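You operate a simulated robot arm through the tools that you are given. There is no shell and no other tool.

You run a simulated robot arm. Do the job below in one go: nothing can be reset, and whatever is moved stays where it is left.

JOB
Take both caps off the battery and rub the white crust off its top.
Fine: charger switch off first; lay the caps on the red mat; use the blue pad and put it back where it lay. Both clips and socket THREE stay as they are. Touch keys, switches and plugs with dry hands. Drop and damage nothing; leave nothing else switched on. What is to be rubbed or washed off counts as gone when no trace of it is left.

It is judged by the outcome, as a careful person would: the job done as asked, and still so three seconds after it is handed in. It fails if anything else is knocked over, pushed out of place, dropped, spilled or broken. A push-on lid holds only when it is set on centred and level and pressed home; a screw cap is set on level and turned clockwise until tight.

ROBOT AND FRAMES
A 6-joint arm with a fingered hand, fixed in place. Base frame: the origin is on the floor under the middle of its stand, x ahead of it, y to its left, z up. Lengths are in mm, angles in degrees, forces in N, time in s.
With the tool pointing down near the work surface it reaches from about 480 to 940 mm from the base axis. Its first joint turns from -166.0 to 166.0 degrees. Payload 5 kg.
The TCP is the grasp point between the finger pads, 43 mm short of the fingertips. In the tool frame z runs along the fingers and y along their closing line. The gripper opens to 144 mm; its body begins 50 mm behind the TCP. The gripper is a hand of 5 fingers: y runs from the thumb to the fingers, the wrist lies at [-21, -133, -233] in the tool frame.
Orientation is that of the tool frame in the base frame, as [roll, pitch, yaw] about the fixed x, y, z axes, in that order (R = Rz(yaw) Ry(pitch) Rx(roll)). With the fingers straight down and the wrist toward the robot, the tool's x, y and z point along [0, 1, 0], [1, 0, 0] and [0, 0, -1] of the base frame.

CONTROLS
- The arm moves only by the tool apply_moves. Its argument "steps" is a list of rows, each a list of 6 numbers: the turn, a rotation vector about the tool's x, y, z in degrees, then the shift along the tool's x, y, z in mm. In form: [[rx, ry, rz, tx, ty, tz], ...]. A call has 1 to 20 rows; each row is the pose to reach, as a shift and turn from the pose commanded when the call began, along the tool's axes at that moment. Rows are played at 5 a second. More than 50 mm and 8.6 degrees between two rows, and nothing of the call is played. A pose out of reach is approached as far as the arm can. The call stops where the force on the tool passes 40 N (or 10 N more than at its start, if that is more) or the arm is blocked; 0.2 s more then pass. In this call time passes only in rows, and 0.2 s behind the last. It gives the time, the measured TCP pose, the force on the tool (base axes), the opening and the grip force at its end, in the units of the frame above (readings bear some noise), with the torque about the TCP (base axes, N m) and any sound that the robot's microphone picked up.
- Cameras (640 x 400 px; columns grow to the right, rows downward): "scene" is fixed at [399.4, 651.2, 1730.5]; the picture's right is [-0.92, -0.40, 0.00], its down [-0.31, 0.71, -0.63] and it looks along [0.25, -0.58, -0.78] (base axes); focal length 333 px, centre (320, 200). "wrist" rides on the gripper at [86, -108, -168] in the tool frame; the picture's right is [-0.80, 0.28, -0.53], its down [-0.54, -0.73, 0.42] and it looks along [-0.27, 0.63, 0.73] (tool axes); focal length 275 px, centre (320, 200). There is no depth. A picture from a camera that has moved, and an enlarged one, comes with that camera's place and axes in the base frame and with its lens.
- grab_frame(camera): a new picture of that camera. The clock stands still meanwhile.
- slide_trunk(by): slides the trunk up (or, below 0, down) by that many mm; the arm rides with it, the base frame stays. It gives what a move gives, with no picture.
- finger_targets(index, middle, ring, little, thumb_bend, thumb_turn): sets how far each is bent, from 0 (flat) to 100 (curled in); at 30 the hand is open as for a grip, at 70 the pads meet at the TCP. One left out holds its place. A second passes; each finger stops where it meets its share of the squeeze, and holds until it gets a number again. It is the only way to open and close the hand. It gives what a move gives, with no picture; readings hold the bend of each and the force on index, middle, ring, little, thumb and palm. thumb_turn goes from beside the hand (0) to across from the fingers (100), as for a grip.
- close_up(camera, box): a new picture of the part [left, top, right, bottom] of that camera's present view, enlarged. The clock stands still meanwhile.
- finish_job(): hands the job in; it is judged then, once.

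Nothing tells you positions but the pictures and the camera data. Unless the task says otherwise, let go and move clear before handing in.

The tools are called after "Call:" by a JSON object that holds its "op" and its "data". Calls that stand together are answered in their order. apply_moves: Moves the arm, as the interface text tells. Its arguments: {"type":"object","properties":{"steps":{"type":"array","items":{"type":"array","items":{"type":"number"}}}},"required":["steps"]} The other tools are called the same way: slide_trunk (by) moves the trunk up or down; finger_targets (index, middle, ring, little, thumb_bend, thumb_turn) moves the fingers one by one; grab_frame (camera) takes a picture; close_up (camera, box) takes an enlarged picture of a part of a camera's view; finish_job () hands the job in.

At the start:

```text
time: 0.0
tool_pos: [418.2, -9.2, 1311.7]
tcp_rot: [180.0, -0.1, 90.0]
wrist_force: [-0.2, -0.2, -0.4]
wrist_torque: [0.0, 0.01, -0.01]
finger_gap: 143.3
grasp_force: 0.0
shape: jaw
bend: [30.0, 30.0, 30.0, 30.0, 30.0, 98.0]
finger forces: [0.1, 0.1, 0.0, 0.0, 0.0, 0.0]
trunk travel left (down, up): [-425.0, 165.0]
```

scene: 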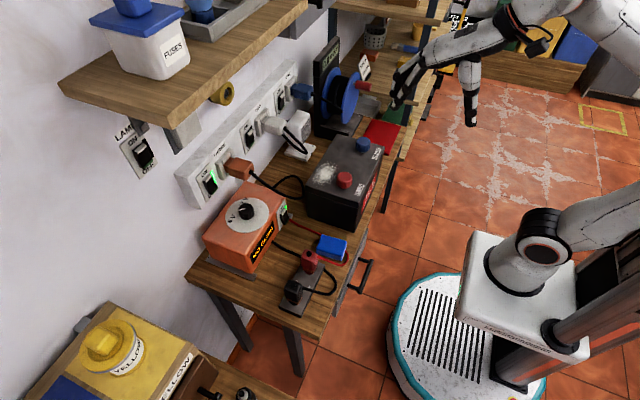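
wrist: 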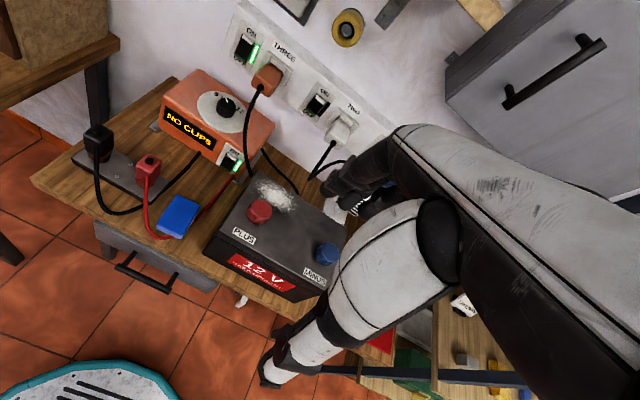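

The scene shows a bench along the wall with an orange charger, a black battery with a red and a blue cap and white crust, a blue pad near the clips, and a red mat past the battery. I'll take enlarged pictures to fix positions first.

Call:
{"op": "close_up", "data": {"camera": "scene", "box": [180, 120, 420, 330]}}

Call:
{"op": "close_up", "data": {"camera": "wrist", "box": [60, 20, 380, 320]}}

Call:
{"op": "close_up", "data": {"camera": "scene", "box": [300, 20, 460, 180]}}

```text
1.90 times, centred on (300, 225) of scene
camera zoom: at [399.4, 651.2, 1730.5], right [-0.92, -0.4, 0.0], down [-0.31, 0.71, -0.63], along [0.25, -0.58, -0.78], focal length 635 px, centre (358, 152)
```

zoom: 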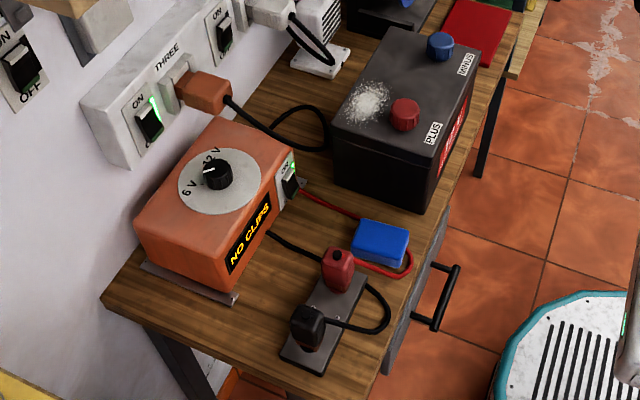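

```text
1.33 times, centred on (220, 170) of wrist
camera zoom: at [308.3, 75.9, 1478.9], right [0.28, -0.8, 0.53], down [-0.73, -0.54, -0.42], along [0.63, -0.27, -0.73], focal length 367 px, centre (453, 240)
```

zoom: 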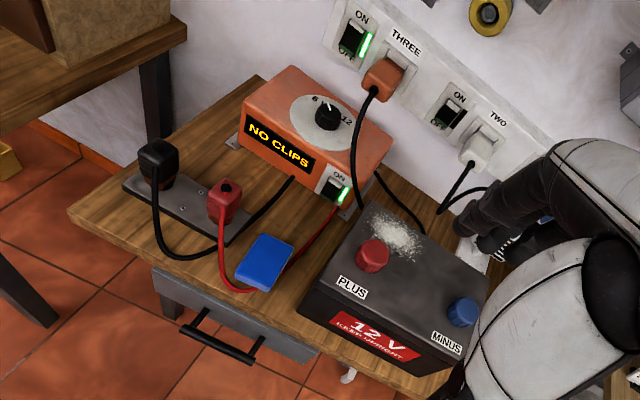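

```text
2.50 times, centred on (380, 100) of scene
camera zoom: at [399.4, 651.2, 1730.5], right [-0.92, -0.4, 0.0], down [-0.31, 0.71, -0.63], along [0.25, -0.58, -0.78], focal length 833 px, centre (170, 450)
```

zoom: 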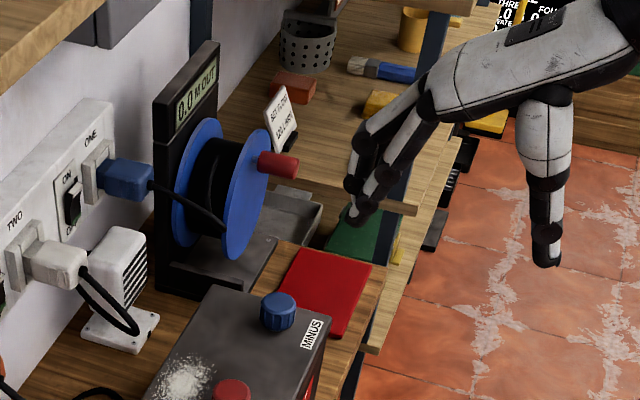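

The bench top looks to be at about z 820, with the battery top near z 1000, the red cap at about (595, 18) and the blue one at about (595, -147). I'll look closer at the caps, charger switch, pad and mat before moving.

Call:
{"op": "close_up", "data": {"camera": "scene", "box": [300, 125, 390, 215]}}

Call:
{"op": "close_up", "data": {"camera": "wrist", "box": [200, 160, 350, 310]}}

Call:
{"op": "close_up", "data": {"camera": "wrist", "box": [150, 60, 290, 200]}}

Call:
{"op": "close_up", "data": {"camera": "scene", "box": [270, 190, 360, 320]}}

```text
4.44 times, centred on (345, 170) of scene
camera zoom: at [399.4, 651.2, 1730.5], right [-0.92, -0.4, 0.0], down [-0.31, 0.71, -0.63], along [0.25, -0.58, -0.78], focal length 1481 px, centre (209, 333)
```

zoom: 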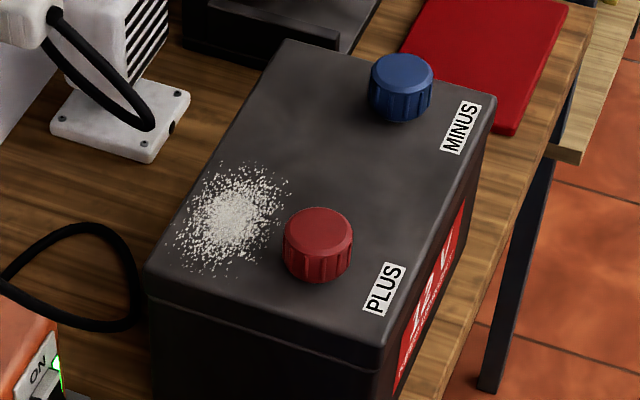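

```text
2.67 times, centred on (275, 235) of wrist
camera zoom: at [308.3, 75.9, 1478.9], right [0.28, -0.8, 0.53], down [-0.73, -0.54, -0.42], along [0.63, -0.27, -0.73], focal length 734 px, centre (440, 107)
```

zoom: 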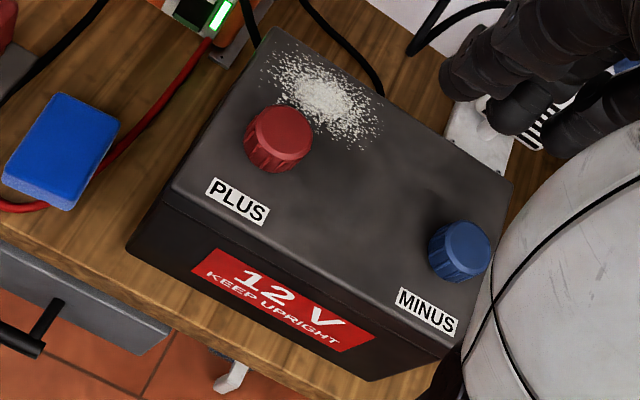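

```text
2.86 times, centred on (220, 130) of wrist
camera zoom: at [308.3, 75.9, 1478.9], right [0.28, -0.8, 0.53], down [-0.73, -0.54, -0.42], along [0.63, -0.27, -0.73], focal length 786 px, centre (606, 400)
```

zoom: 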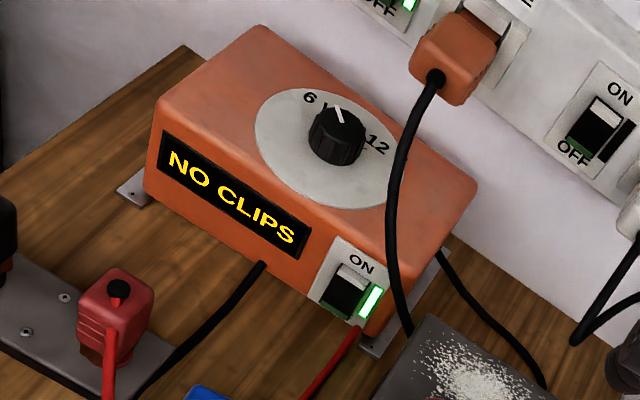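

```text
3.08 times, centred on (315, 255) of scene
camera zoom: at [399.4, 651.2, 1730.5], right [-0.92, -0.4, 0.0], down [-0.31, 0.71, -0.63], along [0.25, -0.58, -0.78], focal length 1025 px, centre (335, 31)
```

zoom: 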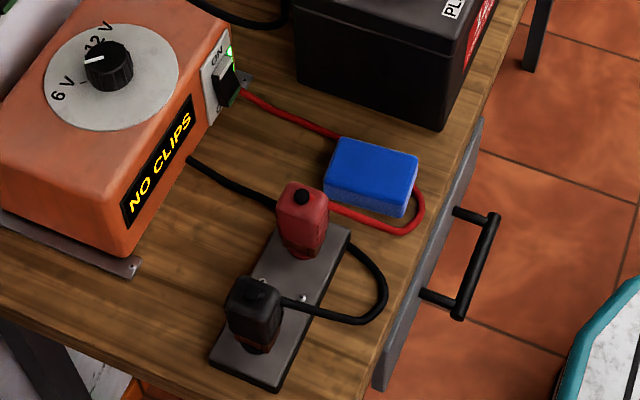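

The caps are ribbed (perhaps screw caps), the switch is a rocker on the charger's front face with a green lamp, and the pad lies over the red lead. I'll check how the hand itself looks before testing finger bends.

Call:
{"op": "close_up", "data": {"camera": "scene", "box": [370, 0, 530, 140]}}

Call:
{"op": "grab_frame", "data": {"camera": "wrist"}}

```text
2.86 times, centred on (450, 70) of scene
camera zoom: at [399.4, 651.2, 1730.5], right [-0.92, -0.4, 0.0], down [-0.31, 0.71, -0.63], along [0.25, -0.58, -0.78], focal length 952 px, centre (-51, 571)
```

zoom: 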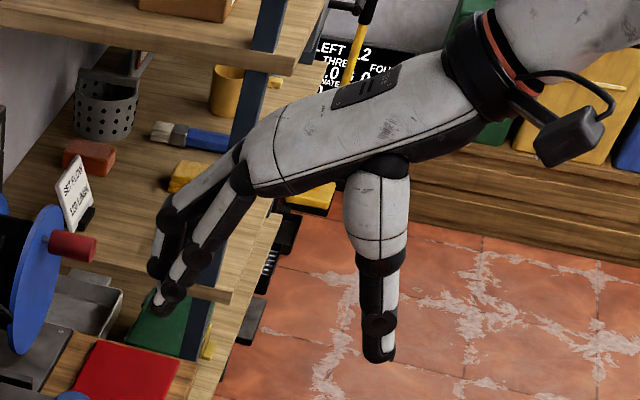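

```text
taken
camera wrist: at [308.3, 75.9, 1478.9], right [0.28, -0.8, 0.53], down [-0.73, -0.54, -0.42], along [0.63, -0.27, -0.73], focal length 275 px, centre (320, 200)
```

wrist: 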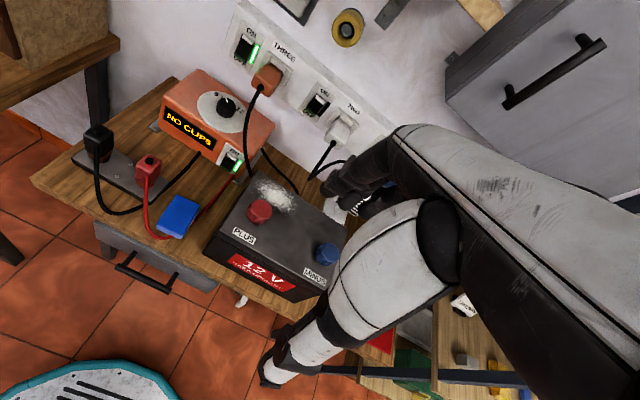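

The hand hangs clear in free air at z 1312, so I can safely test how the fingers close here. I'll close it to a pinch for a 40 mm object and look.

Call:
{"op": "finger_targets", "data": {"index": 55, "middle": 55, "ring": 55, "little": 55, "thumb_bend": 55, "thumb_turn": 100}}

Call:
{"op": "close_up", "data": {"camera": "scene", "box": [370, 0, 530, 140]}}

Call:
{"op": "grab_frame", "data": {"camera": "wrist"}}

```text
time: 1.0
tool_pos: [416.4, -9.5, 1312.5]
tcp_rot: [-180.0, 0.0, 90.0]
wrist_force: [0.5, -0.1, -0.5]
wrist_torque: [-0.01, 0.02, -0.03]
finger_gap: 60.7
grasp_force: 0.0
shape: fingers
bend: [55.0, 55.0, 55.0, 55.0, 55.0, 100.0]
finger forces: [0.0, 0.1, 0.1, 0.1, 0.1, 0.0]
trunk travel left (down, up): [-425.0, 165.0]
```

```text
2.86 times, centred on (450, 70) of scene
camera zoom: at [399.4, 651.2, 1730.5], right [-0.92, -0.4, 0.0], down [-0.31, 0.71, -0.63], along [0.25, -0.58, -0.78], focal length 952 px, centre (-51, 571)
```

zoom: 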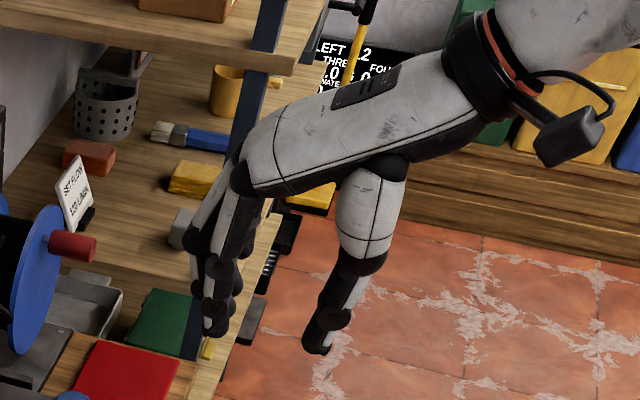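

```text
taken
camera wrist: at [308.3, 75.9, 1478.9], right [0.28, -0.8, 0.53], down [-0.73, -0.54, -0.42], along [0.63, -0.27, -0.73], focal length 275 px, centre (320, 200)
```

wrist: 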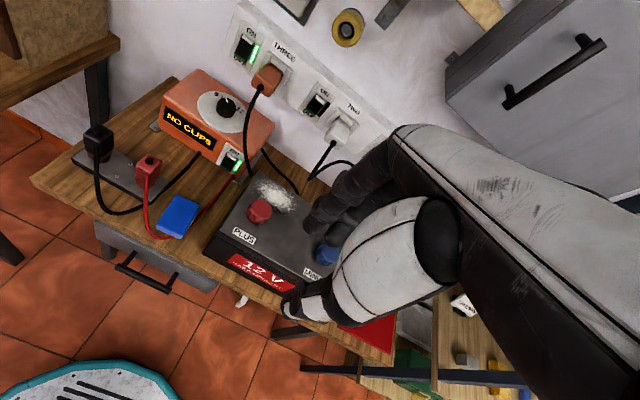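

At bend 55 the fingers hang straight with about a 61 mm gap. I'll check a tighter setting to see how the tips come together.

Call:
{"op": "finger_targets", "data": {"index": 64, "middle": 64, "ring": 64, "little": 64, "thumb_bend": 64, "thumb_turn": 100}}

Call:
{"op": "close_up", "data": {"camera": "scene", "box": [400, 30, 500, 110]}}

Call:
{"op": "close_up", "data": {"camera": "wrist", "box": [240, 100, 480, 350]}}

```text
time: 2.0
tool_pos: [416.7, -10.4, 1311.1]
tcp_rot: [180.0, 0.1, 89.9]
wrist_force: [0.3, -0.1, 0.6]
wrist_torque: [0.01, -0.02, 0.02]
finger_gap: 28.8
grasp_force: 0.1
shape: fingers
bend: [64.0, 64.0, 64.0, 64.0, 64.0, 100.0]
finger forces: [0.1, 0.1, 0.1, 0.0, 0.1, 0.0]
trunk travel left (down, up): [-425.0, 165.0]
```

```text
5.00 times, centred on (450, 70) of scene
camera zoom: at [399.4, 651.2, 1730.5], right [-0.92, -0.4, 0.0], down [-0.31, 0.71, -0.63], along [0.25, -0.58, -0.78], focal length 1666 px, centre (-330, 850)
```

zoom: 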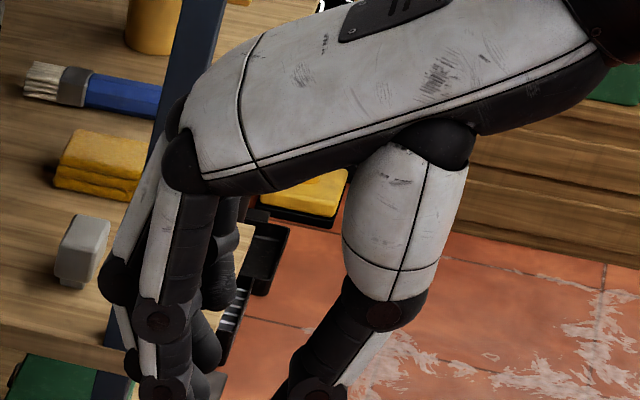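

```text
1.60 times, centred on (360, 225) of wrist
camera zoom: at [308.3, 75.9, 1478.9], right [0.28, -0.8, 0.53], down [-0.73, -0.54, -0.42], along [0.63, -0.27, -0.73], focal length 440 px, centre (256, 160)
```

zoom: 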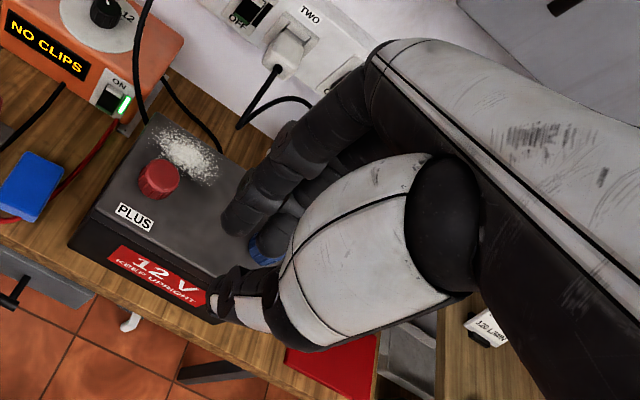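

Call:
{"op": "close_up", "data": {"camera": "scene", "box": [390, 60, 480, 140]}}

```text
5.00 times, centred on (435, 100) of scene
camera zoom: at [399.4, 651.2, 1730.5], right [-0.92, -0.4, 0.0], down [-0.31, 0.71, -0.63], along [0.25, -0.58, -0.78], focal length 1666 px, centre (-255, 700)
```

zoom: 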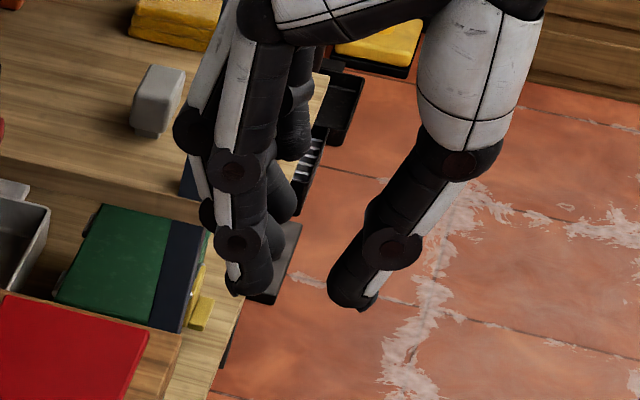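

The tips and pads stay nearly parallel at this closing, with fingertips 43 mm below the TCP as told. I'll find which finger is the index by straightening it alone.

Call:
{"op": "finger_targets", "data": {"index": 10, "middle": 64, "ring": 64, "little": 85, "thumb_bend": 30}}

Call:
{"op": "close_up", "data": {"camera": "scene", "box": [370, 20, 490, 140]}}

Call:
{"op": "close_up", "data": {"camera": "wrist", "box": [240, 100, 480, 350]}}

```text
time: 3.0
tool_pos: [417.7, -10.7, 1311.1]
tcp_rot: [180.0, 0.0, 90.0]
wrist_force: [0.4, -0.2, -0.2]
wrist_torque: [0.0, -0.02, 0.01]
finger_gap: 190.3
grasp_force: 0.1
shape: fingers
bend: [10.0, 64.0, 64.0, 85.0, 30.0, 98.0]
finger forces: [0.0, 0.0, 0.0, 0.1, 0.0, 0.0]
trunk travel left (down, up): [-425.0, 165.0]
```

```text
3.33 times, centred on (430, 80) of scene
camera zoom: at [399.4, 651.2, 1730.5], right [-0.92, -0.4, 0.0], down [-0.31, 0.71, -0.63], along [0.25, -0.58, -0.78], focal length 1110 px, centre (-47, 600)
```

zoom: 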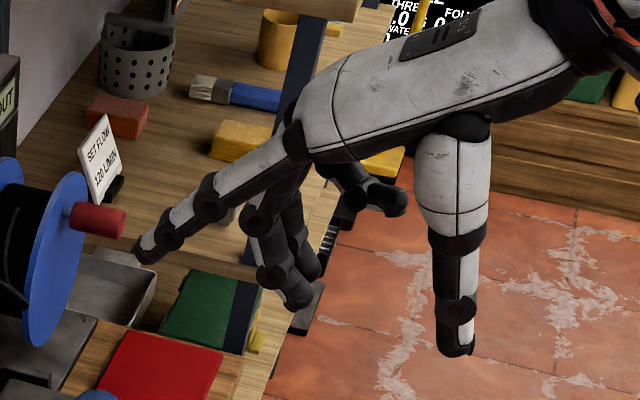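

```text
1.60 times, centred on (360, 225) of wrist
camera zoom: at [308.3, 75.9, 1478.9], right [0.28, -0.8, 0.53], down [-0.73, -0.54, -0.42], along [0.63, -0.27, -0.73], focal length 440 px, centre (256, 160)
```

zoom: 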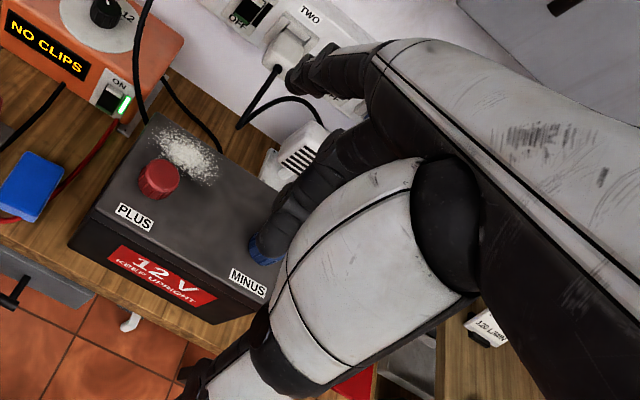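

The index is on the base +y side and the little finger on the -y side; the switch sits at about (755, 115, 880), close to the battery's end, so the little finger suits the press. I'll curl the others and move to where the wrist camera sees the switch closely.

Call:
{"op": "finger_targets", "data": {"index": 95, "middle": 95, "ring": 95, "little": 10, "thumb_bend": 30, "thumb_turn": 0}}

Call:
{"op": "apply_moves", "data": {"steps": [[0, 0, 0, 22, 20, 30], [0, 0, 0, 44, 40, 60], [0, 0, 0, 67, 60, 90], [0, 0, 0, 90, 80, 120], [0, 0, 0, 112, 100, 150], [0, 0, 0, 135, 120, 180], [0, 0, 0, 159, 142, 212]]}}

Call:
{"op": "grab_frame", "data": {"camera": "wrist"}}

Call:
{"op": "grab_frame", "data": {"camera": "scene"}}

```text
time: 4.0
tool_pos: [416.9, -9.3, 1310.0]
tcp_rot: [-180.0, 0.1, 90.0]
wrist_force: [0.0, 0.1, -0.5]
wrist_torque: [0.02, 0.0, 0.01]
finger_gap: 139.5
grasp_force: 0.0
shape: fingers
bend: [95.0, 95.0, 95.0, 10.0, 30.0, 0.0]
finger forces: [0.0, 0.0, 0.0, 0.0, 0.0, 0.0]
trunk travel left (down, up): [-425.0, 165.0]
```

```text
time: 5.6
tool_pos: [557.1, 146.0, 1101.3]
tcp_rot: [179.9, 0.0, 90.0]
wrist_force: [-0.2, 0.0, 0.5]
wrist_torque: [0.02, -0.03, 0.02]
finger_gap: 139.7
grasp_force: 0.1
shape: fingers
bend: [95.0, 95.0, 95.0, 10.0, 30.0, 0.0]
finger forces: [0.1, 0.0, 0.0, 0.0, 0.1, 0.0]
trunk travel left (down, up): [-425.0, 165.0]
```

```text
taken
camera wrist: at [448.7, 233.9, 1268.0], right [0.28, -0.8, 0.53], down [-0.73, -0.54, -0.42], along [0.63, -0.27, -0.73], focal length 275 px, centre (320, 200)
```

wrist: 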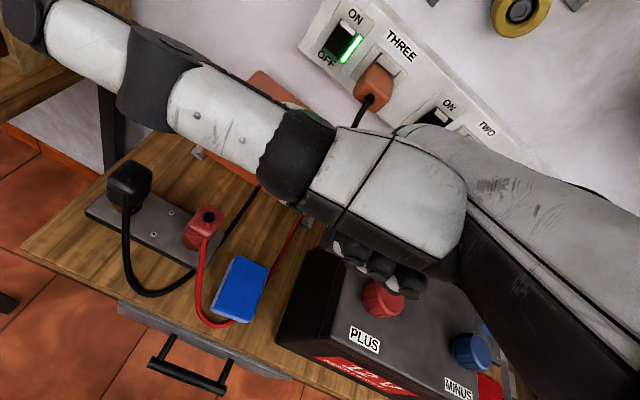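

```text
taken
```

scene: 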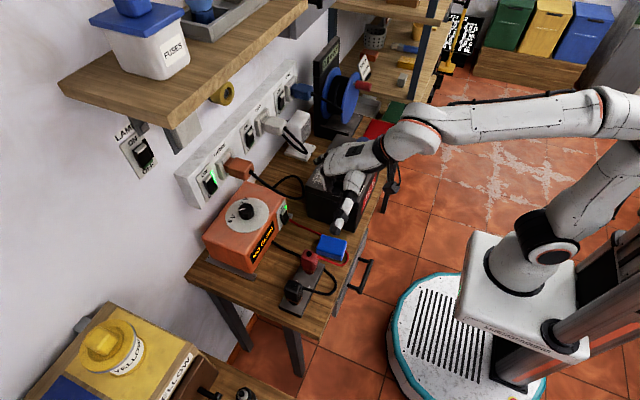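

With the thumb at the side it blocks the view, so I'll turn it back across and look at the switch again.

Call:
{"op": "finger_targets", "data": {"thumb_bend": 90, "thumb_turn": 100}}

Call:
{"op": "grab_frame", "data": {"camera": "wrist"}}

Call:
{"op": "close_up", "data": {"camera": "scene", "box": [280, 100, 440, 260]}}

```text
time: 6.6
tool_pos: [557.4, 147.1, 1100.4]
tcp_rot: [-180.0, 0.1, 90.0]
wrist_force: [0.6, -0.1, 0.9]
wrist_torque: [0.0, 0.04, 0.02]
finger_gap: 57.0
grasp_force: 0.1
shape: fingers
bend: [95.0, 95.0, 95.0, 10.0, 90.0, 83.0]
finger forces: [0.0, 0.0, 0.0, 0.0, 0.0, 0.1]
trunk travel left (down, up): [-425.0, 165.0]
```

```text
taken
camera wrist: at [448.3, 233.5, 1268.4], right [0.28, -0.8, 0.53], down [-0.73, -0.54, -0.42], along [0.63, -0.27, -0.73], focal length 275 px, centre (320, 200)
```

wrist: 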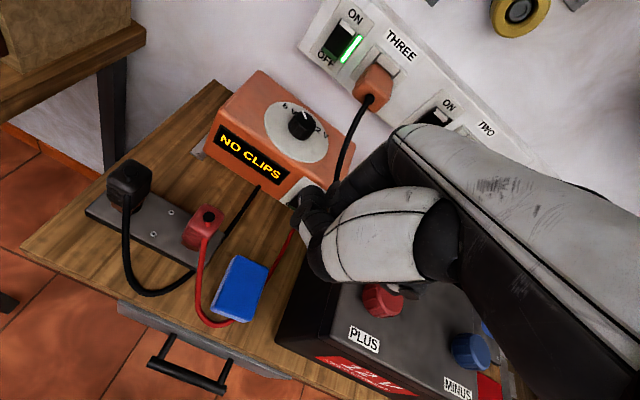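

```text
2.50 times, centred on (360, 180) of scene
camera zoom: at [399.4, 651.2, 1730.5], right [-0.92, -0.4, 0.0], down [-0.31, 0.71, -0.63], along [0.25, -0.58, -0.78], focal length 833 px, centre (220, 250)
```

zoom: 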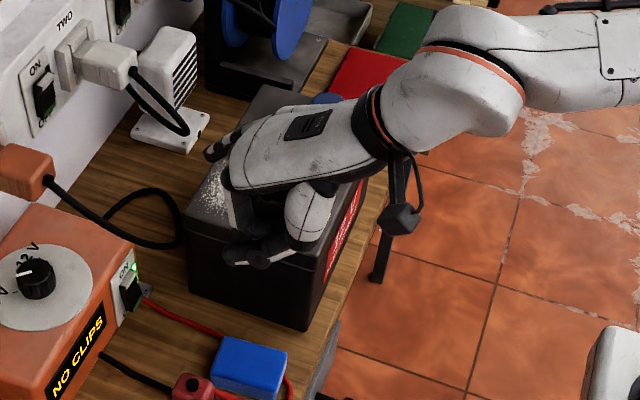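

The hand still hides the switch, so I'll shift about 100 mm toward -y to bring the switch into the clear left half of the wrist picture.

Call:
{"op": "apply_moves", "data": {"steps": [[0, 0, 0, -33, 0, -10], [0, 0, 0, -66, 0, -20], [0, 0, 0, -100, 0, -30]]}}

Call:
{"op": "grab_frame", "data": {"camera": "wrist"}}

Call:
{"op": "close_up", "data": {"camera": "wrist", "box": [140, 80, 300, 240]}}

```text
time: 7.4
tool_pos: [559.5, 46.7, 1129.6]
tcp_rot: [179.9, -0.1, 90.0]
wrist_force: [-0.5, -0.2, -0.3]
wrist_torque: [-0.01, 0.01, 0.0]
finger_gap: 56.9
grasp_force: 0.0
shape: fingers
bend: [95.0, 95.0, 95.0, 10.0, 90.0, 84.0]
finger forces: [0.0, 0.0, 0.0, 0.0, 0.1, 0.0]
trunk travel left (down, up): [-425.0, 165.0]
```

```text
taken
camera wrist: at [450.2, 132.5, 1297.4], right [0.28, -0.8, 0.53], down [-0.73, -0.54, -0.42], along [0.63, -0.27, -0.73], focal length 275 px, centre (320, 200)
```

wrist: 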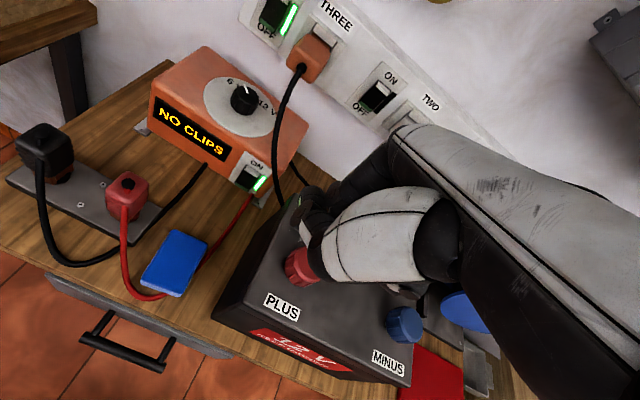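

```text
2.50 times, centred on (220, 160) of wrist
camera zoom: at [450.2, 132.5, 1297.4], right [0.28, -0.8, 0.53], down [-0.73, -0.54, -0.42], along [0.63, -0.27, -0.73], focal length 688 px, centre (570, 300)
```

zoom: 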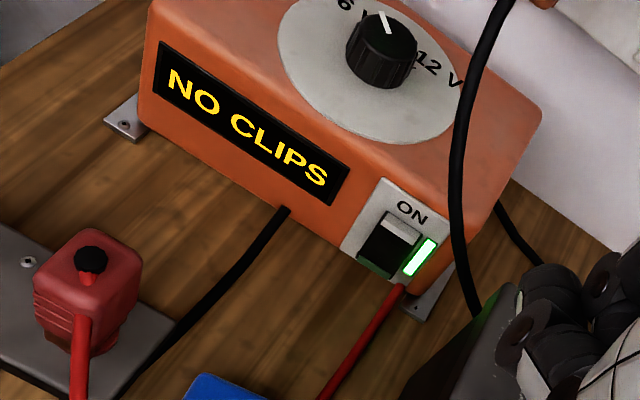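

The switch is now in view: rocker at about (748, 125, 883) with "ON" above it. I'll check where the straightened little finger's tip actually is.

Call:
{"op": "close_up", "data": {"camera": "scene", "box": [300, 80, 440, 220]}}

Call:
{"op": "close_up", "data": {"camera": "wrist", "box": [240, 100, 420, 280]}}

Call:
{"op": "close_up", "data": {"camera": "wrist", "box": [230, 0, 430, 150]}}

```text
2.86 times, centred on (370, 150) of scene
camera zoom: at [399.4, 651.2, 1730.5], right [-0.92, -0.4, 0.0], down [-0.31, 0.71, -0.63], along [0.25, -0.58, -0.78], focal length 952 px, centre (177, 343)
```

zoom: 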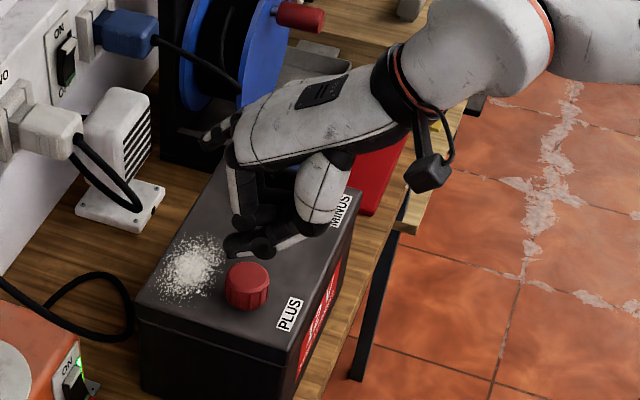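

```text
2.22 times, centred on (330, 190) of wrist
camera zoom: at [450.2, 132.5, 1297.4], right [0.28, -0.8, 0.53], down [-0.73, -0.54, -0.42], along [0.63, -0.27, -0.73], focal length 612 px, centre (298, 222)
```

zoom: 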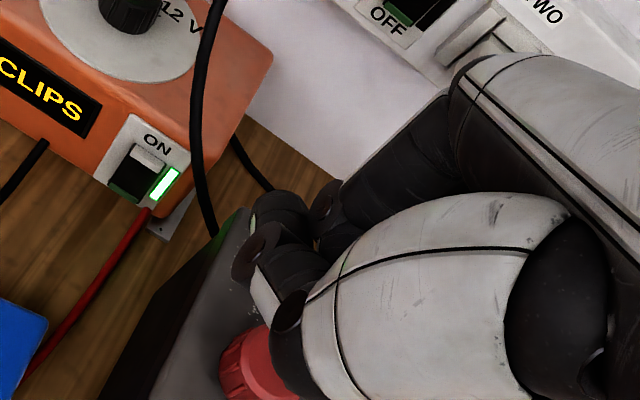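

```text
2.67 times, centred on (330, 75) of wrist
camera zoom: at [450.2, 132.5, 1297.4], right [0.28, -0.8, 0.53], down [-0.73, -0.54, -0.42], along [0.63, -0.27, -0.73], focal length 734 px, centre (293, 533)
```

zoom: 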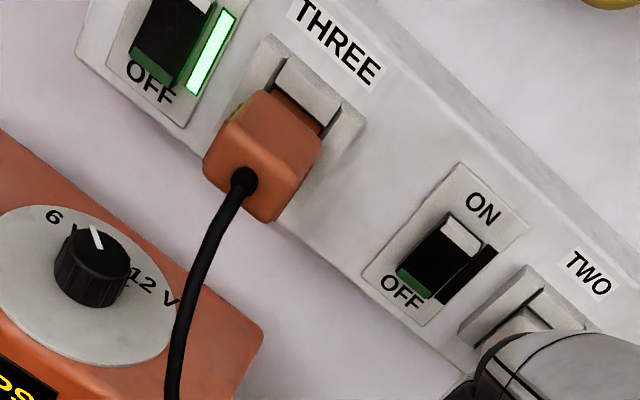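

The thumb and curled fingers would come too near the pad with the little finger, so I'll press with the index instead, hand yawed 30° so the rest stays clear of the battery end. I'll set the fingers and go to a point above and in front of the switch.

Call:
{"op": "finger_targets", "data": {"index": 18, "middle": 95, "ring": 95, "little": 95, "thumb_bend": 90, "thumb_turn": 100}}

Call:
{"op": "apply_moves", "data": {"steps": [[0, 0, 6, 23, 8, 0], [0, 0, 12, 46, 16, 0], [0, 0, 18, 69, 24, 0], [0, 0, 24, 92, 32, 0], [0, 0, 30, 113, 40, 0], [0, 0, 30, 113, 40, 32], [0, 0, 30, 113, 40, 64], [0, 0, 30, 113, 40, 96], [0, 0, 30, 113, 40, 130]]}}

Call:
{"op": "grab_frame", "data": {"camera": "wrist"}}

Call:
{"op": "close_up", "data": {"camera": "scene", "box": [230, 120, 410, 280]}}

```text
time: 8.4
tool_pos: [558.6, 47.4, 1129.4]
tcp_rot: [179.9, 0.1, 90.0]
wrist_force: [0.1, -0.1, 0.2]
wrist_torque: [-0.02, 0.03, 0.0]
finger_gap: 56.5
grasp_force: 0.0
shape: fingers
bend: [94.0, 95.0, 95.0, 95.0, 90.0, 84.0]
finger forces: [0.0, 0.0, 0.0, 0.0, 0.0, 0.0]
trunk travel left (down, up): [-425.0, 165.0]
```

```text
time: 10.4
tool_pos: [600.5, 159.9, 998.8]
tcp_rot: [180.0, 0.0, 60.1]
wrist_force: [0.8, 0.3, -0.5]
wrist_torque: [-0.02, -0.01, 0.0]
finger_gap: 55.8
grasp_force: 0.0
shape: fingers
bend: [94.0, 95.0, 95.0, 95.0, 90.0, 84.0]
finger forces: [0.0, 0.0, 0.0, 0.0, 0.1, 0.0]
trunk travel left (down, up): [-425.0, 165.0]
```

```text
taken
camera wrist: at [548.1, 290.1, 1166.0], right [-0.15, -0.83, 0.53], down [-0.9, -0.11, -0.42], along [0.41, -0.54, -0.73], focal length 275 px, centre (320, 200)
```

wrist: 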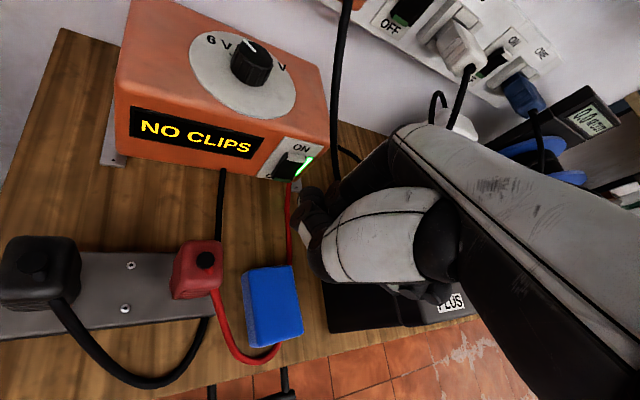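

```text
2.50 times, centred on (320, 200) of scene
camera zoom: at [399.4, 651.2, 1730.5], right [-0.92, -0.4, 0.0], down [-0.31, 0.71, -0.63], along [0.25, -0.58, -0.78], focal length 833 px, centre (320, 200)
```

zoom: 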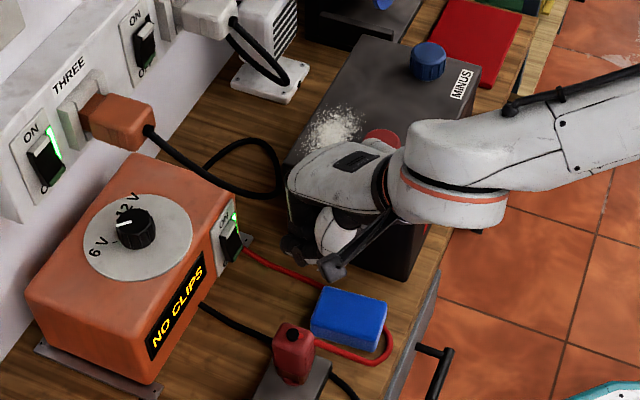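

The thumb had locked the index in place, so I'll open the thumb first, straighten the index, then bend the thumb again (nothing is near at this height).

Call:
{"op": "finger_targets", "data": {"thumb_bend": 35}}

Call:
{"op": "finger_targets", "data": {"index": 18}}

Call:
{"op": "finger_targets", "data": {"thumb_bend": 80, "thumb_turn": 100}}

Call:
{"op": "grab_frame", "data": {"camera": "wrist"}}

Call:
{"op": "close_up", "data": {"camera": "scene", "box": [230, 120, 410, 280]}}

```text
time: 11.4
tool_pos: [598.7, 161.1, 999.3]
tcp_rot: [179.9, 0.0, 60.0]
wrist_force: [0.1, -0.2, 0.3]
wrist_torque: [-0.01, 0.01, -0.01]
finger_gap: 166.1
grasp_force: 0.0
shape: fingers
bend: [18.0, 95.0, 95.0, 95.0, 35.0, 98.0]
finger forces: [0.0, 0.0, 0.0, 0.0, 0.0, 0.1]
trunk travel left (down, up): [-425.0, 165.0]
```

```text
time: 12.4
tool_pos: [599.3, 160.9, 998.6]
tcp_rot: [179.9, 0.0, 60.0]
wrist_force: [-0.3, 0.5, 0.2]
wrist_torque: [0.03, 0.0, 0.01]
finger_gap: 165.9
grasp_force: 0.1
shape: fingers
bend: [18.0, 95.0, 95.0, 95.0, 35.0, 98.0]
finger forces: [0.0, 0.1, 0.0, 0.1, 0.1, 0.0]
trunk travel left (down, up): [-425.0, 165.0]
```

```text
time: 13.4
tool_pos: [599.1, 160.7, 999.6]
tcp_rot: [180.0, 0.1, 59.9]
wrist_force: [-0.1, -0.6, -0.9]
wrist_torque: [-0.01, 0.01, 0.0]
finger_gap: 79.2
grasp_force: 0.0
shape: fingers
bend: [18.0, 95.0, 95.0, 95.0, 79.0, 100.0]
finger forces: [0.1, 0.0, 0.1, 0.0, 0.0, 0.1]
trunk travel left (down, up): [-425.0, 165.0]
```

```text
taken
camera wrist: at [547.9, 289.9, 1166.3], right [-0.15, -0.83, 0.53], down [-0.9, -0.11, -0.42], along [0.41, -0.55, -0.73], focal length 275 px, centre (320, 200)
```

wrist: 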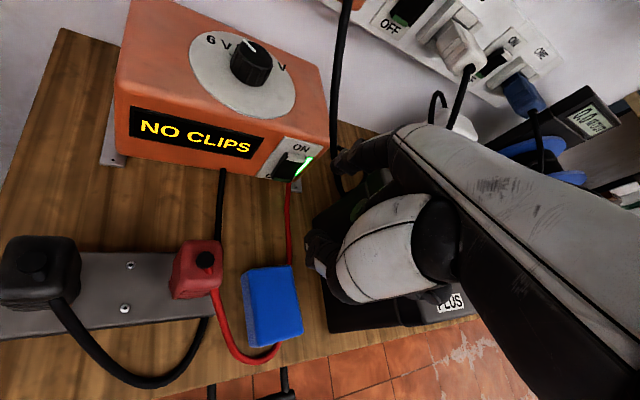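

```text
2.50 times, centred on (320, 200) of scene
camera zoom: at [399.4, 651.2, 1730.5], right [-0.92, -0.4, 0.0], down [-0.31, 0.71, -0.63], along [0.25, -0.58, -0.78], focal length 833 px, centre (320, 200)
```

zoom: 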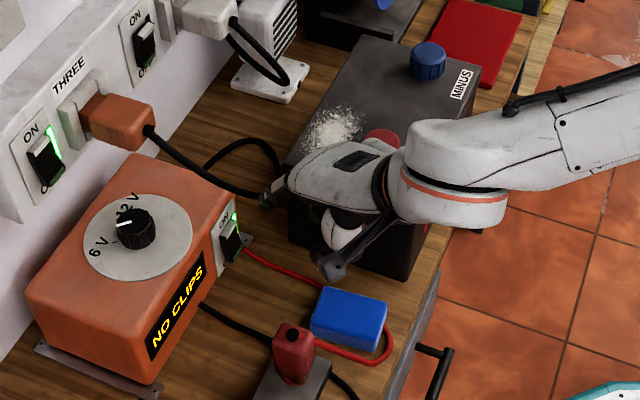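

The index now points forward with its tip near (694, 127, 992). I'll zoom on the switch from here to pin down its place.

Call:
{"op": "close_up", "data": {"camera": "wrist", "box": [250, 110, 370, 210]}}

Call:
{"op": "close_up", "data": {"camera": "scene", "box": [255, 175, 335, 235]}}

```text
4.00 times, centred on (310, 160) of wrist
camera zoom: at [547.9, 289.9, 1166.3], right [-0.15, -0.83, 0.53], down [-0.9, -0.11, -0.42], along [0.41, -0.55, -0.73], focal length 1101 px, centre (360, 360)
```

zoom: 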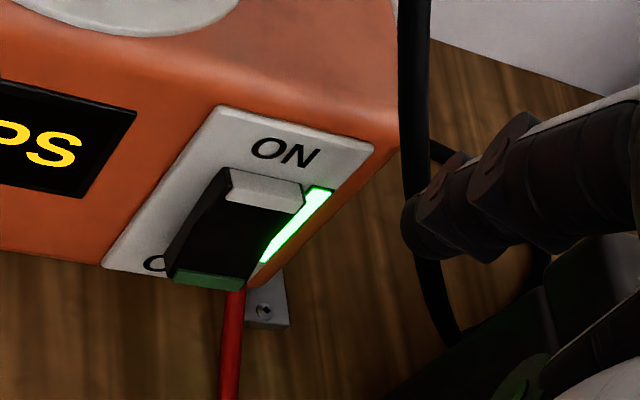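

```text
6.67 times, centred on (295, 205) of scene
camera zoom: at [399.4, 651.2, 1730.5], right [-0.92, -0.4, 0.0], down [-0.31, 0.71, -0.63], along [0.25, -0.58, -0.78], focal length 2221 px, centre (487, 167)
```

zoom: 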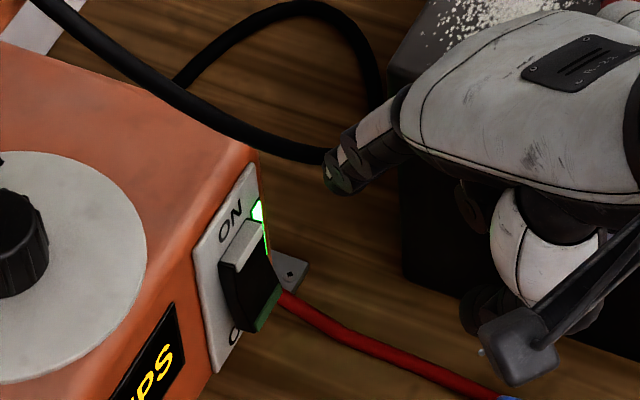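

The rocker's lower half sticks out (ON) at about x 738, y 130, z 876–896, so pressing that half turns it off. I'll lower the index tip in front of it first, staying about 40 mm short.

Call:
{"op": "apply_moves", "data": {"steps": [[0, 0, 0, 0, 0, 37], [0, 0, 0, 1, -1, 74], [0, 0, 0, 2, -1, 112]]}}

Call:
{"op": "close_up", "data": {"camera": "wrist", "box": [220, 60, 400, 200]}}

Call:
{"op": "close_up", "data": {"camera": "scene", "box": [255, 175, 355, 255]}}

```text
time: 14.2
tool_pos: [600.9, 162.7, 887.2]
tcp_rot: [179.9, -0.1, 60.1]
wrist_force: [-1.7, -0.3, 2.5]
wrist_torque: [0.06, -0.09, 0.0]
finger_gap: 77.1
grasp_force: 1.5
shape: fingers
bend: [18.0, 95.0, 95.0, 95.0, 80.0, 100.0]
finger forces: [0.0, 0.0, 0.0, 0.1, 3.0, 0.0]
trunk travel left (down, up): [-425.0, 165.0]
```

```text
2.86 times, centred on (310, 130) of wrist
camera zoom: at [550.0, 292.2, 1055.0], right [-0.15, -0.83, 0.53], down [-0.9, -0.11, -0.42], along [0.41, -0.54, -0.73], focal length 786 px, centre (349, 400)
```

zoom: 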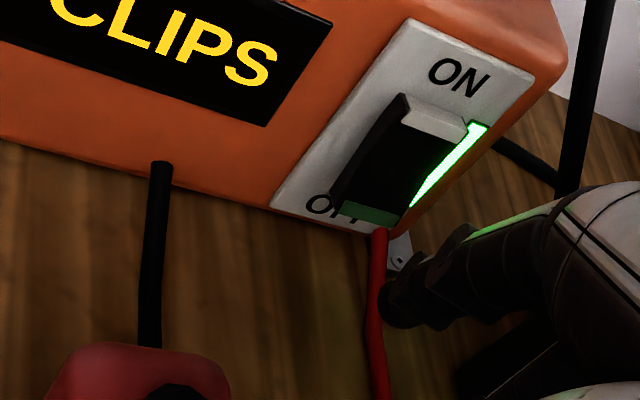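

```text
5.00 times, centred on (305, 215) of scene
camera zoom: at [399.4, 651.2, 1730.5], right [-0.92, -0.4, 0.0], down [-0.31, 0.71, -0.63], along [0.25, -0.58, -0.78], focal length 1666 px, centre (395, 125)
```

zoom: 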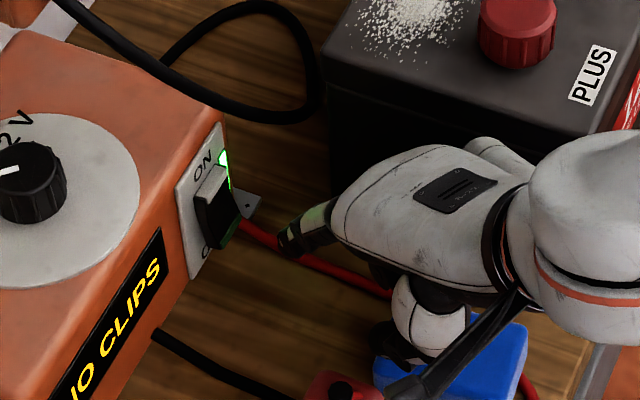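

The thumb reads 3 N — it is likely touching the blue pad. I'll back straight up a little and check the pad's place.

Call:
{"op": "apply_moves", "data": {"steps": [[0, 0, 0, 0, 0, -25], [0, 0, 0, 0, 0, -50]]}}

Call:
{"op": "close_up", "data": {"camera": "scene", "box": [255, 175, 375, 275]}}

Call:
{"op": "grab_frame", "data": {"camera": "wrist"}}

```text
time: 14.8
tool_pos: [601.2, 163.5, 934.4]
tcp_rot: [180.0, 0.1, 60.1]
wrist_force: [-0.1, 0.2, 0.2]
wrist_torque: [0.01, 0.02, 0.01]
finger_gap: 78.0
grasp_force: 0.0
shape: fingers
bend: [18.0, 95.0, 95.0, 95.0, 80.0, 100.0]
finger forces: [0.0, 0.1, 0.0, 0.0, 0.0, 0.0]
trunk travel left (down, up): [-425.0, 165.0]
```

```text
4.00 times, centred on (315, 225) of scene
camera zoom: at [399.4, 651.2, 1730.5], right [-0.92, -0.4, 0.0], down [-0.31, 0.71, -0.63], along [0.25, -0.58, -0.78], focal length 1333 px, centre (340, 100)
```

zoom: 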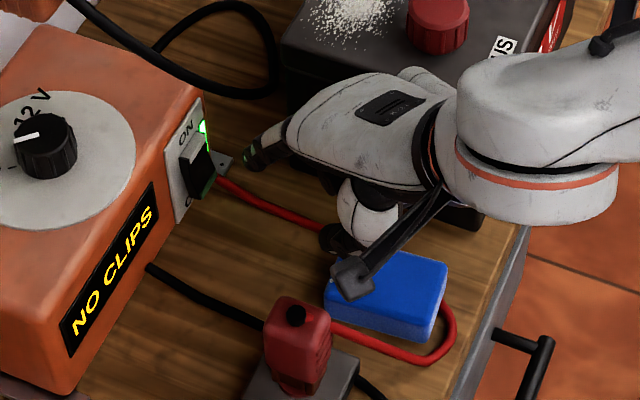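

```text
taken
camera wrist: at [550.0, 292.8, 1102.4], right [-0.15, -0.83, 0.53], down [-0.9, -0.11, -0.42], along [0.41, -0.55, -0.73], focal length 275 px, centre (320, 200)
```

wrist: 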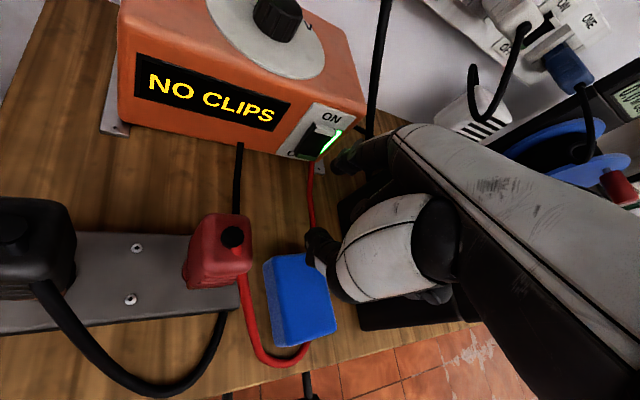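

The pad has not moved (its corners match the first picture). I'll bend the index more so the hand can stay higher, and curl the thumb further up.

Call:
{"op": "finger_targets", "data": {"index": 28, "thumb_bend": 100}}

Call:
{"op": "close_up", "data": {"camera": "scene", "box": [255, 165, 375, 265]}}

Call:
{"op": "close_up", "data": {"camera": "wrist", "box": [240, 80, 420, 220]}}

```text
time: 15.8
tool_pos: [601.9, 163.4, 935.2]
tcp_rot: [180.0, 0.0, 59.9]
wrist_force: [-0.5, -0.7, 0.0]
wrist_torque: [0.0, -0.03, -0.03]
finger_gap: 45.4
grasp_force: 0.1
shape: fingers
bend: [28.0, 96.0, 95.0, 95.0, 99.0, 100.0]
finger forces: [0.1, 0.0, 0.0, 0.0, 0.0, 0.0]
trunk travel left (down, up): [-425.0, 165.0]
```

```text
4.00 times, centred on (315, 215) of scene
camera zoom: at [399.4, 651.2, 1730.5], right [-0.92, -0.4, 0.0], down [-0.31, 0.71, -0.63], along [0.25, -0.58, -0.78], focal length 1333 px, centre (340, 140)
```

zoom: 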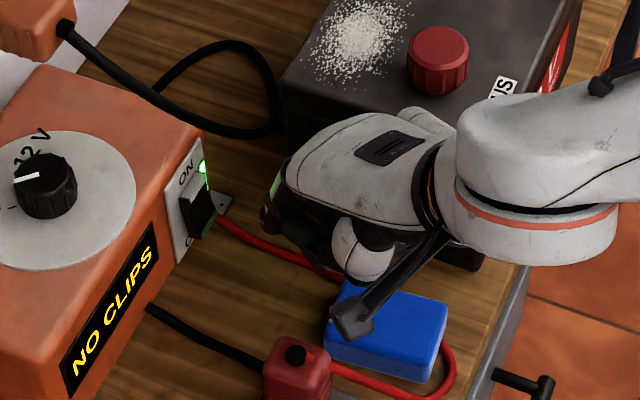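

```text
2.86 times, centred on (330, 150) of wrist
camera zoom: at [550.3, 292.9, 1102.3], right [-0.15, -0.83, 0.53], down [-0.9, -0.11, -0.42], along [0.41, -0.55, -0.73], focal length 786 px, centre (291, 343)
```

zoom: 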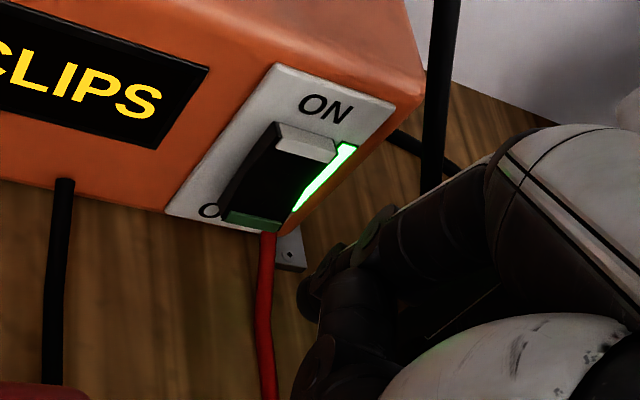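

The index tip is now at about (685, 129, 898), and the thumb is up and clear. I'll move it to just in front of the rocker's lower half and look again.

Call:
{"op": "apply_moves", "data": {"steps": [[0, 0, 0, 7, 12, 9], [0, 0, 0, 14, 24, 17]]}}

Call:
{"op": "close_up", "data": {"camera": "scene", "box": [265, 175, 345, 235]}}

Call:
{"op": "close_up", "data": {"camera": "wrist", "box": [240, 80, 420, 220]}}

```text
time: 16.4
tool_pos: [627.6, 165.8, 919.5]
tcp_rot: [180.0, 0.0, 60.0]
wrist_force: [-0.1, 0.6, -0.4]
wrist_torque: [0.01, -0.02, -0.02]
finger_gap: 45.1
grasp_force: 0.0
shape: fingers
bend: [28.0, 96.0, 95.0, 95.0, 99.0, 100.0]
finger forces: [0.0, 0.0, 0.1, 0.1, 0.1, 0.0]
trunk travel left (down, up): [-425.0, 165.0]
```

```text
6.67 times, centred on (305, 205) of scene
camera zoom: at [399.4, 651.2, 1730.5], right [-0.92, -0.4, 0.0], down [-0.31, 0.71, -0.63], along [0.25, -0.58, -0.78], focal length 2221 px, centre (420, 167)
```

zoom: 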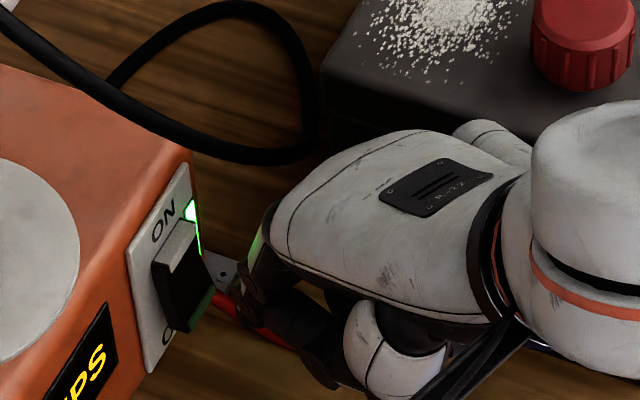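

```text
2.86 times, centred on (330, 150) of wrist
camera zoom: at [576.9, 294.5, 1086.2], right [-0.15, -0.83, 0.53], down [-0.9, -0.11, -0.42], along [0.41, -0.54, -0.73], focal length 786 px, centre (291, 343)
```

zoom: 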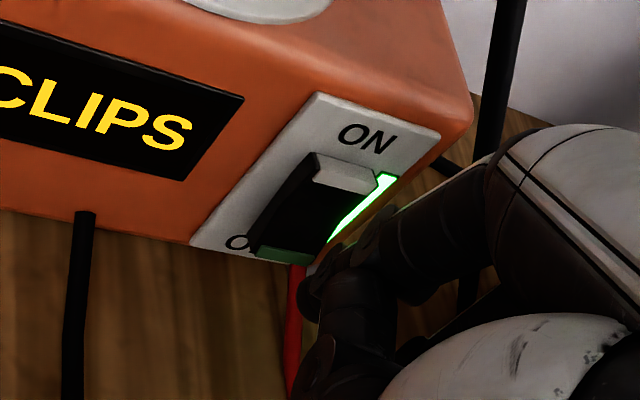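

The tip is about 27 mm in front of the rocker and a few mm too far toward -y. I'll correct that and push forward gently.

Call:
{"op": "apply_moves", "data": {"steps": [[0, 0, 0, 5.2, -3, 0], [0, 0, 0, 10.2, 5.7, 0], [0, 0, 0, 15.2, 14.3, 0], [0, 0, 0, 18.2, 19.5, 0], [0, 0, 0, 20.2, 23, 0]]}}

Call:
{"op": "close_up", "data": {"camera": "scene", "box": [265, 175, 345, 235]}}

Call:
{"op": "close_up", "data": {"camera": "wrist", "box": [240, 80, 420, 220]}}

```text
time: 17.6
tool_pos: [656.5, 170.2, 921.4]
tcp_rot: [180.0, 0.0, 59.9]
wrist_force: [-5.1, 0.2, 0.3]
wrist_torque: [-0.08, 0.09, -0.19]
finger_gap: 43.8
grasp_force: 2.7
shape: fingers
bend: [28.0, 96.0, 95.0, 95.0, 99.0, 100.0]
finger forces: [5.4, 0.0, 0.0, 0.1, 0.1, 0.0]
trunk travel left (down, up): [-425.0, 165.0]
```

```text
6.67 times, centred on (305, 205) of scene
camera zoom: at [399.4, 651.2, 1730.5], right [-0.92, -0.4, 0.0], down [-0.31, 0.71, -0.63], along [0.25, -0.58, -0.78], focal length 2221 px, centre (420, 167)
```

zoom: 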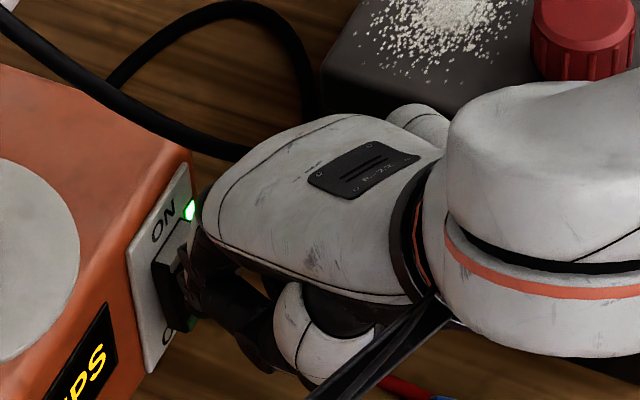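

```text
2.86 times, centred on (330, 150) of wrist
camera zoom: at [605.5, 299.0, 1088.1], right [-0.15, -0.83, 0.53], down [-0.9, -0.11, -0.42], along [0.41, -0.55, -0.73], focal length 786 px, centre (291, 343)
```

zoom: 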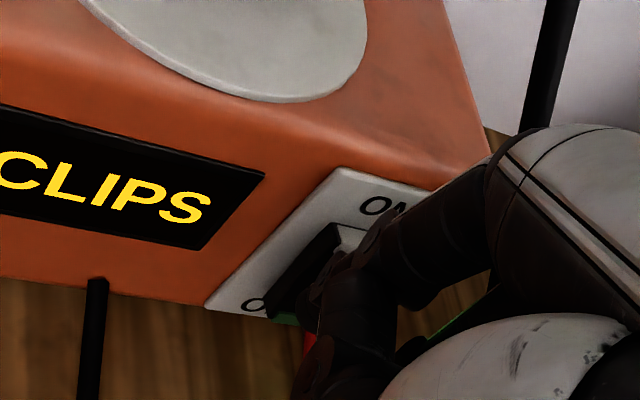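

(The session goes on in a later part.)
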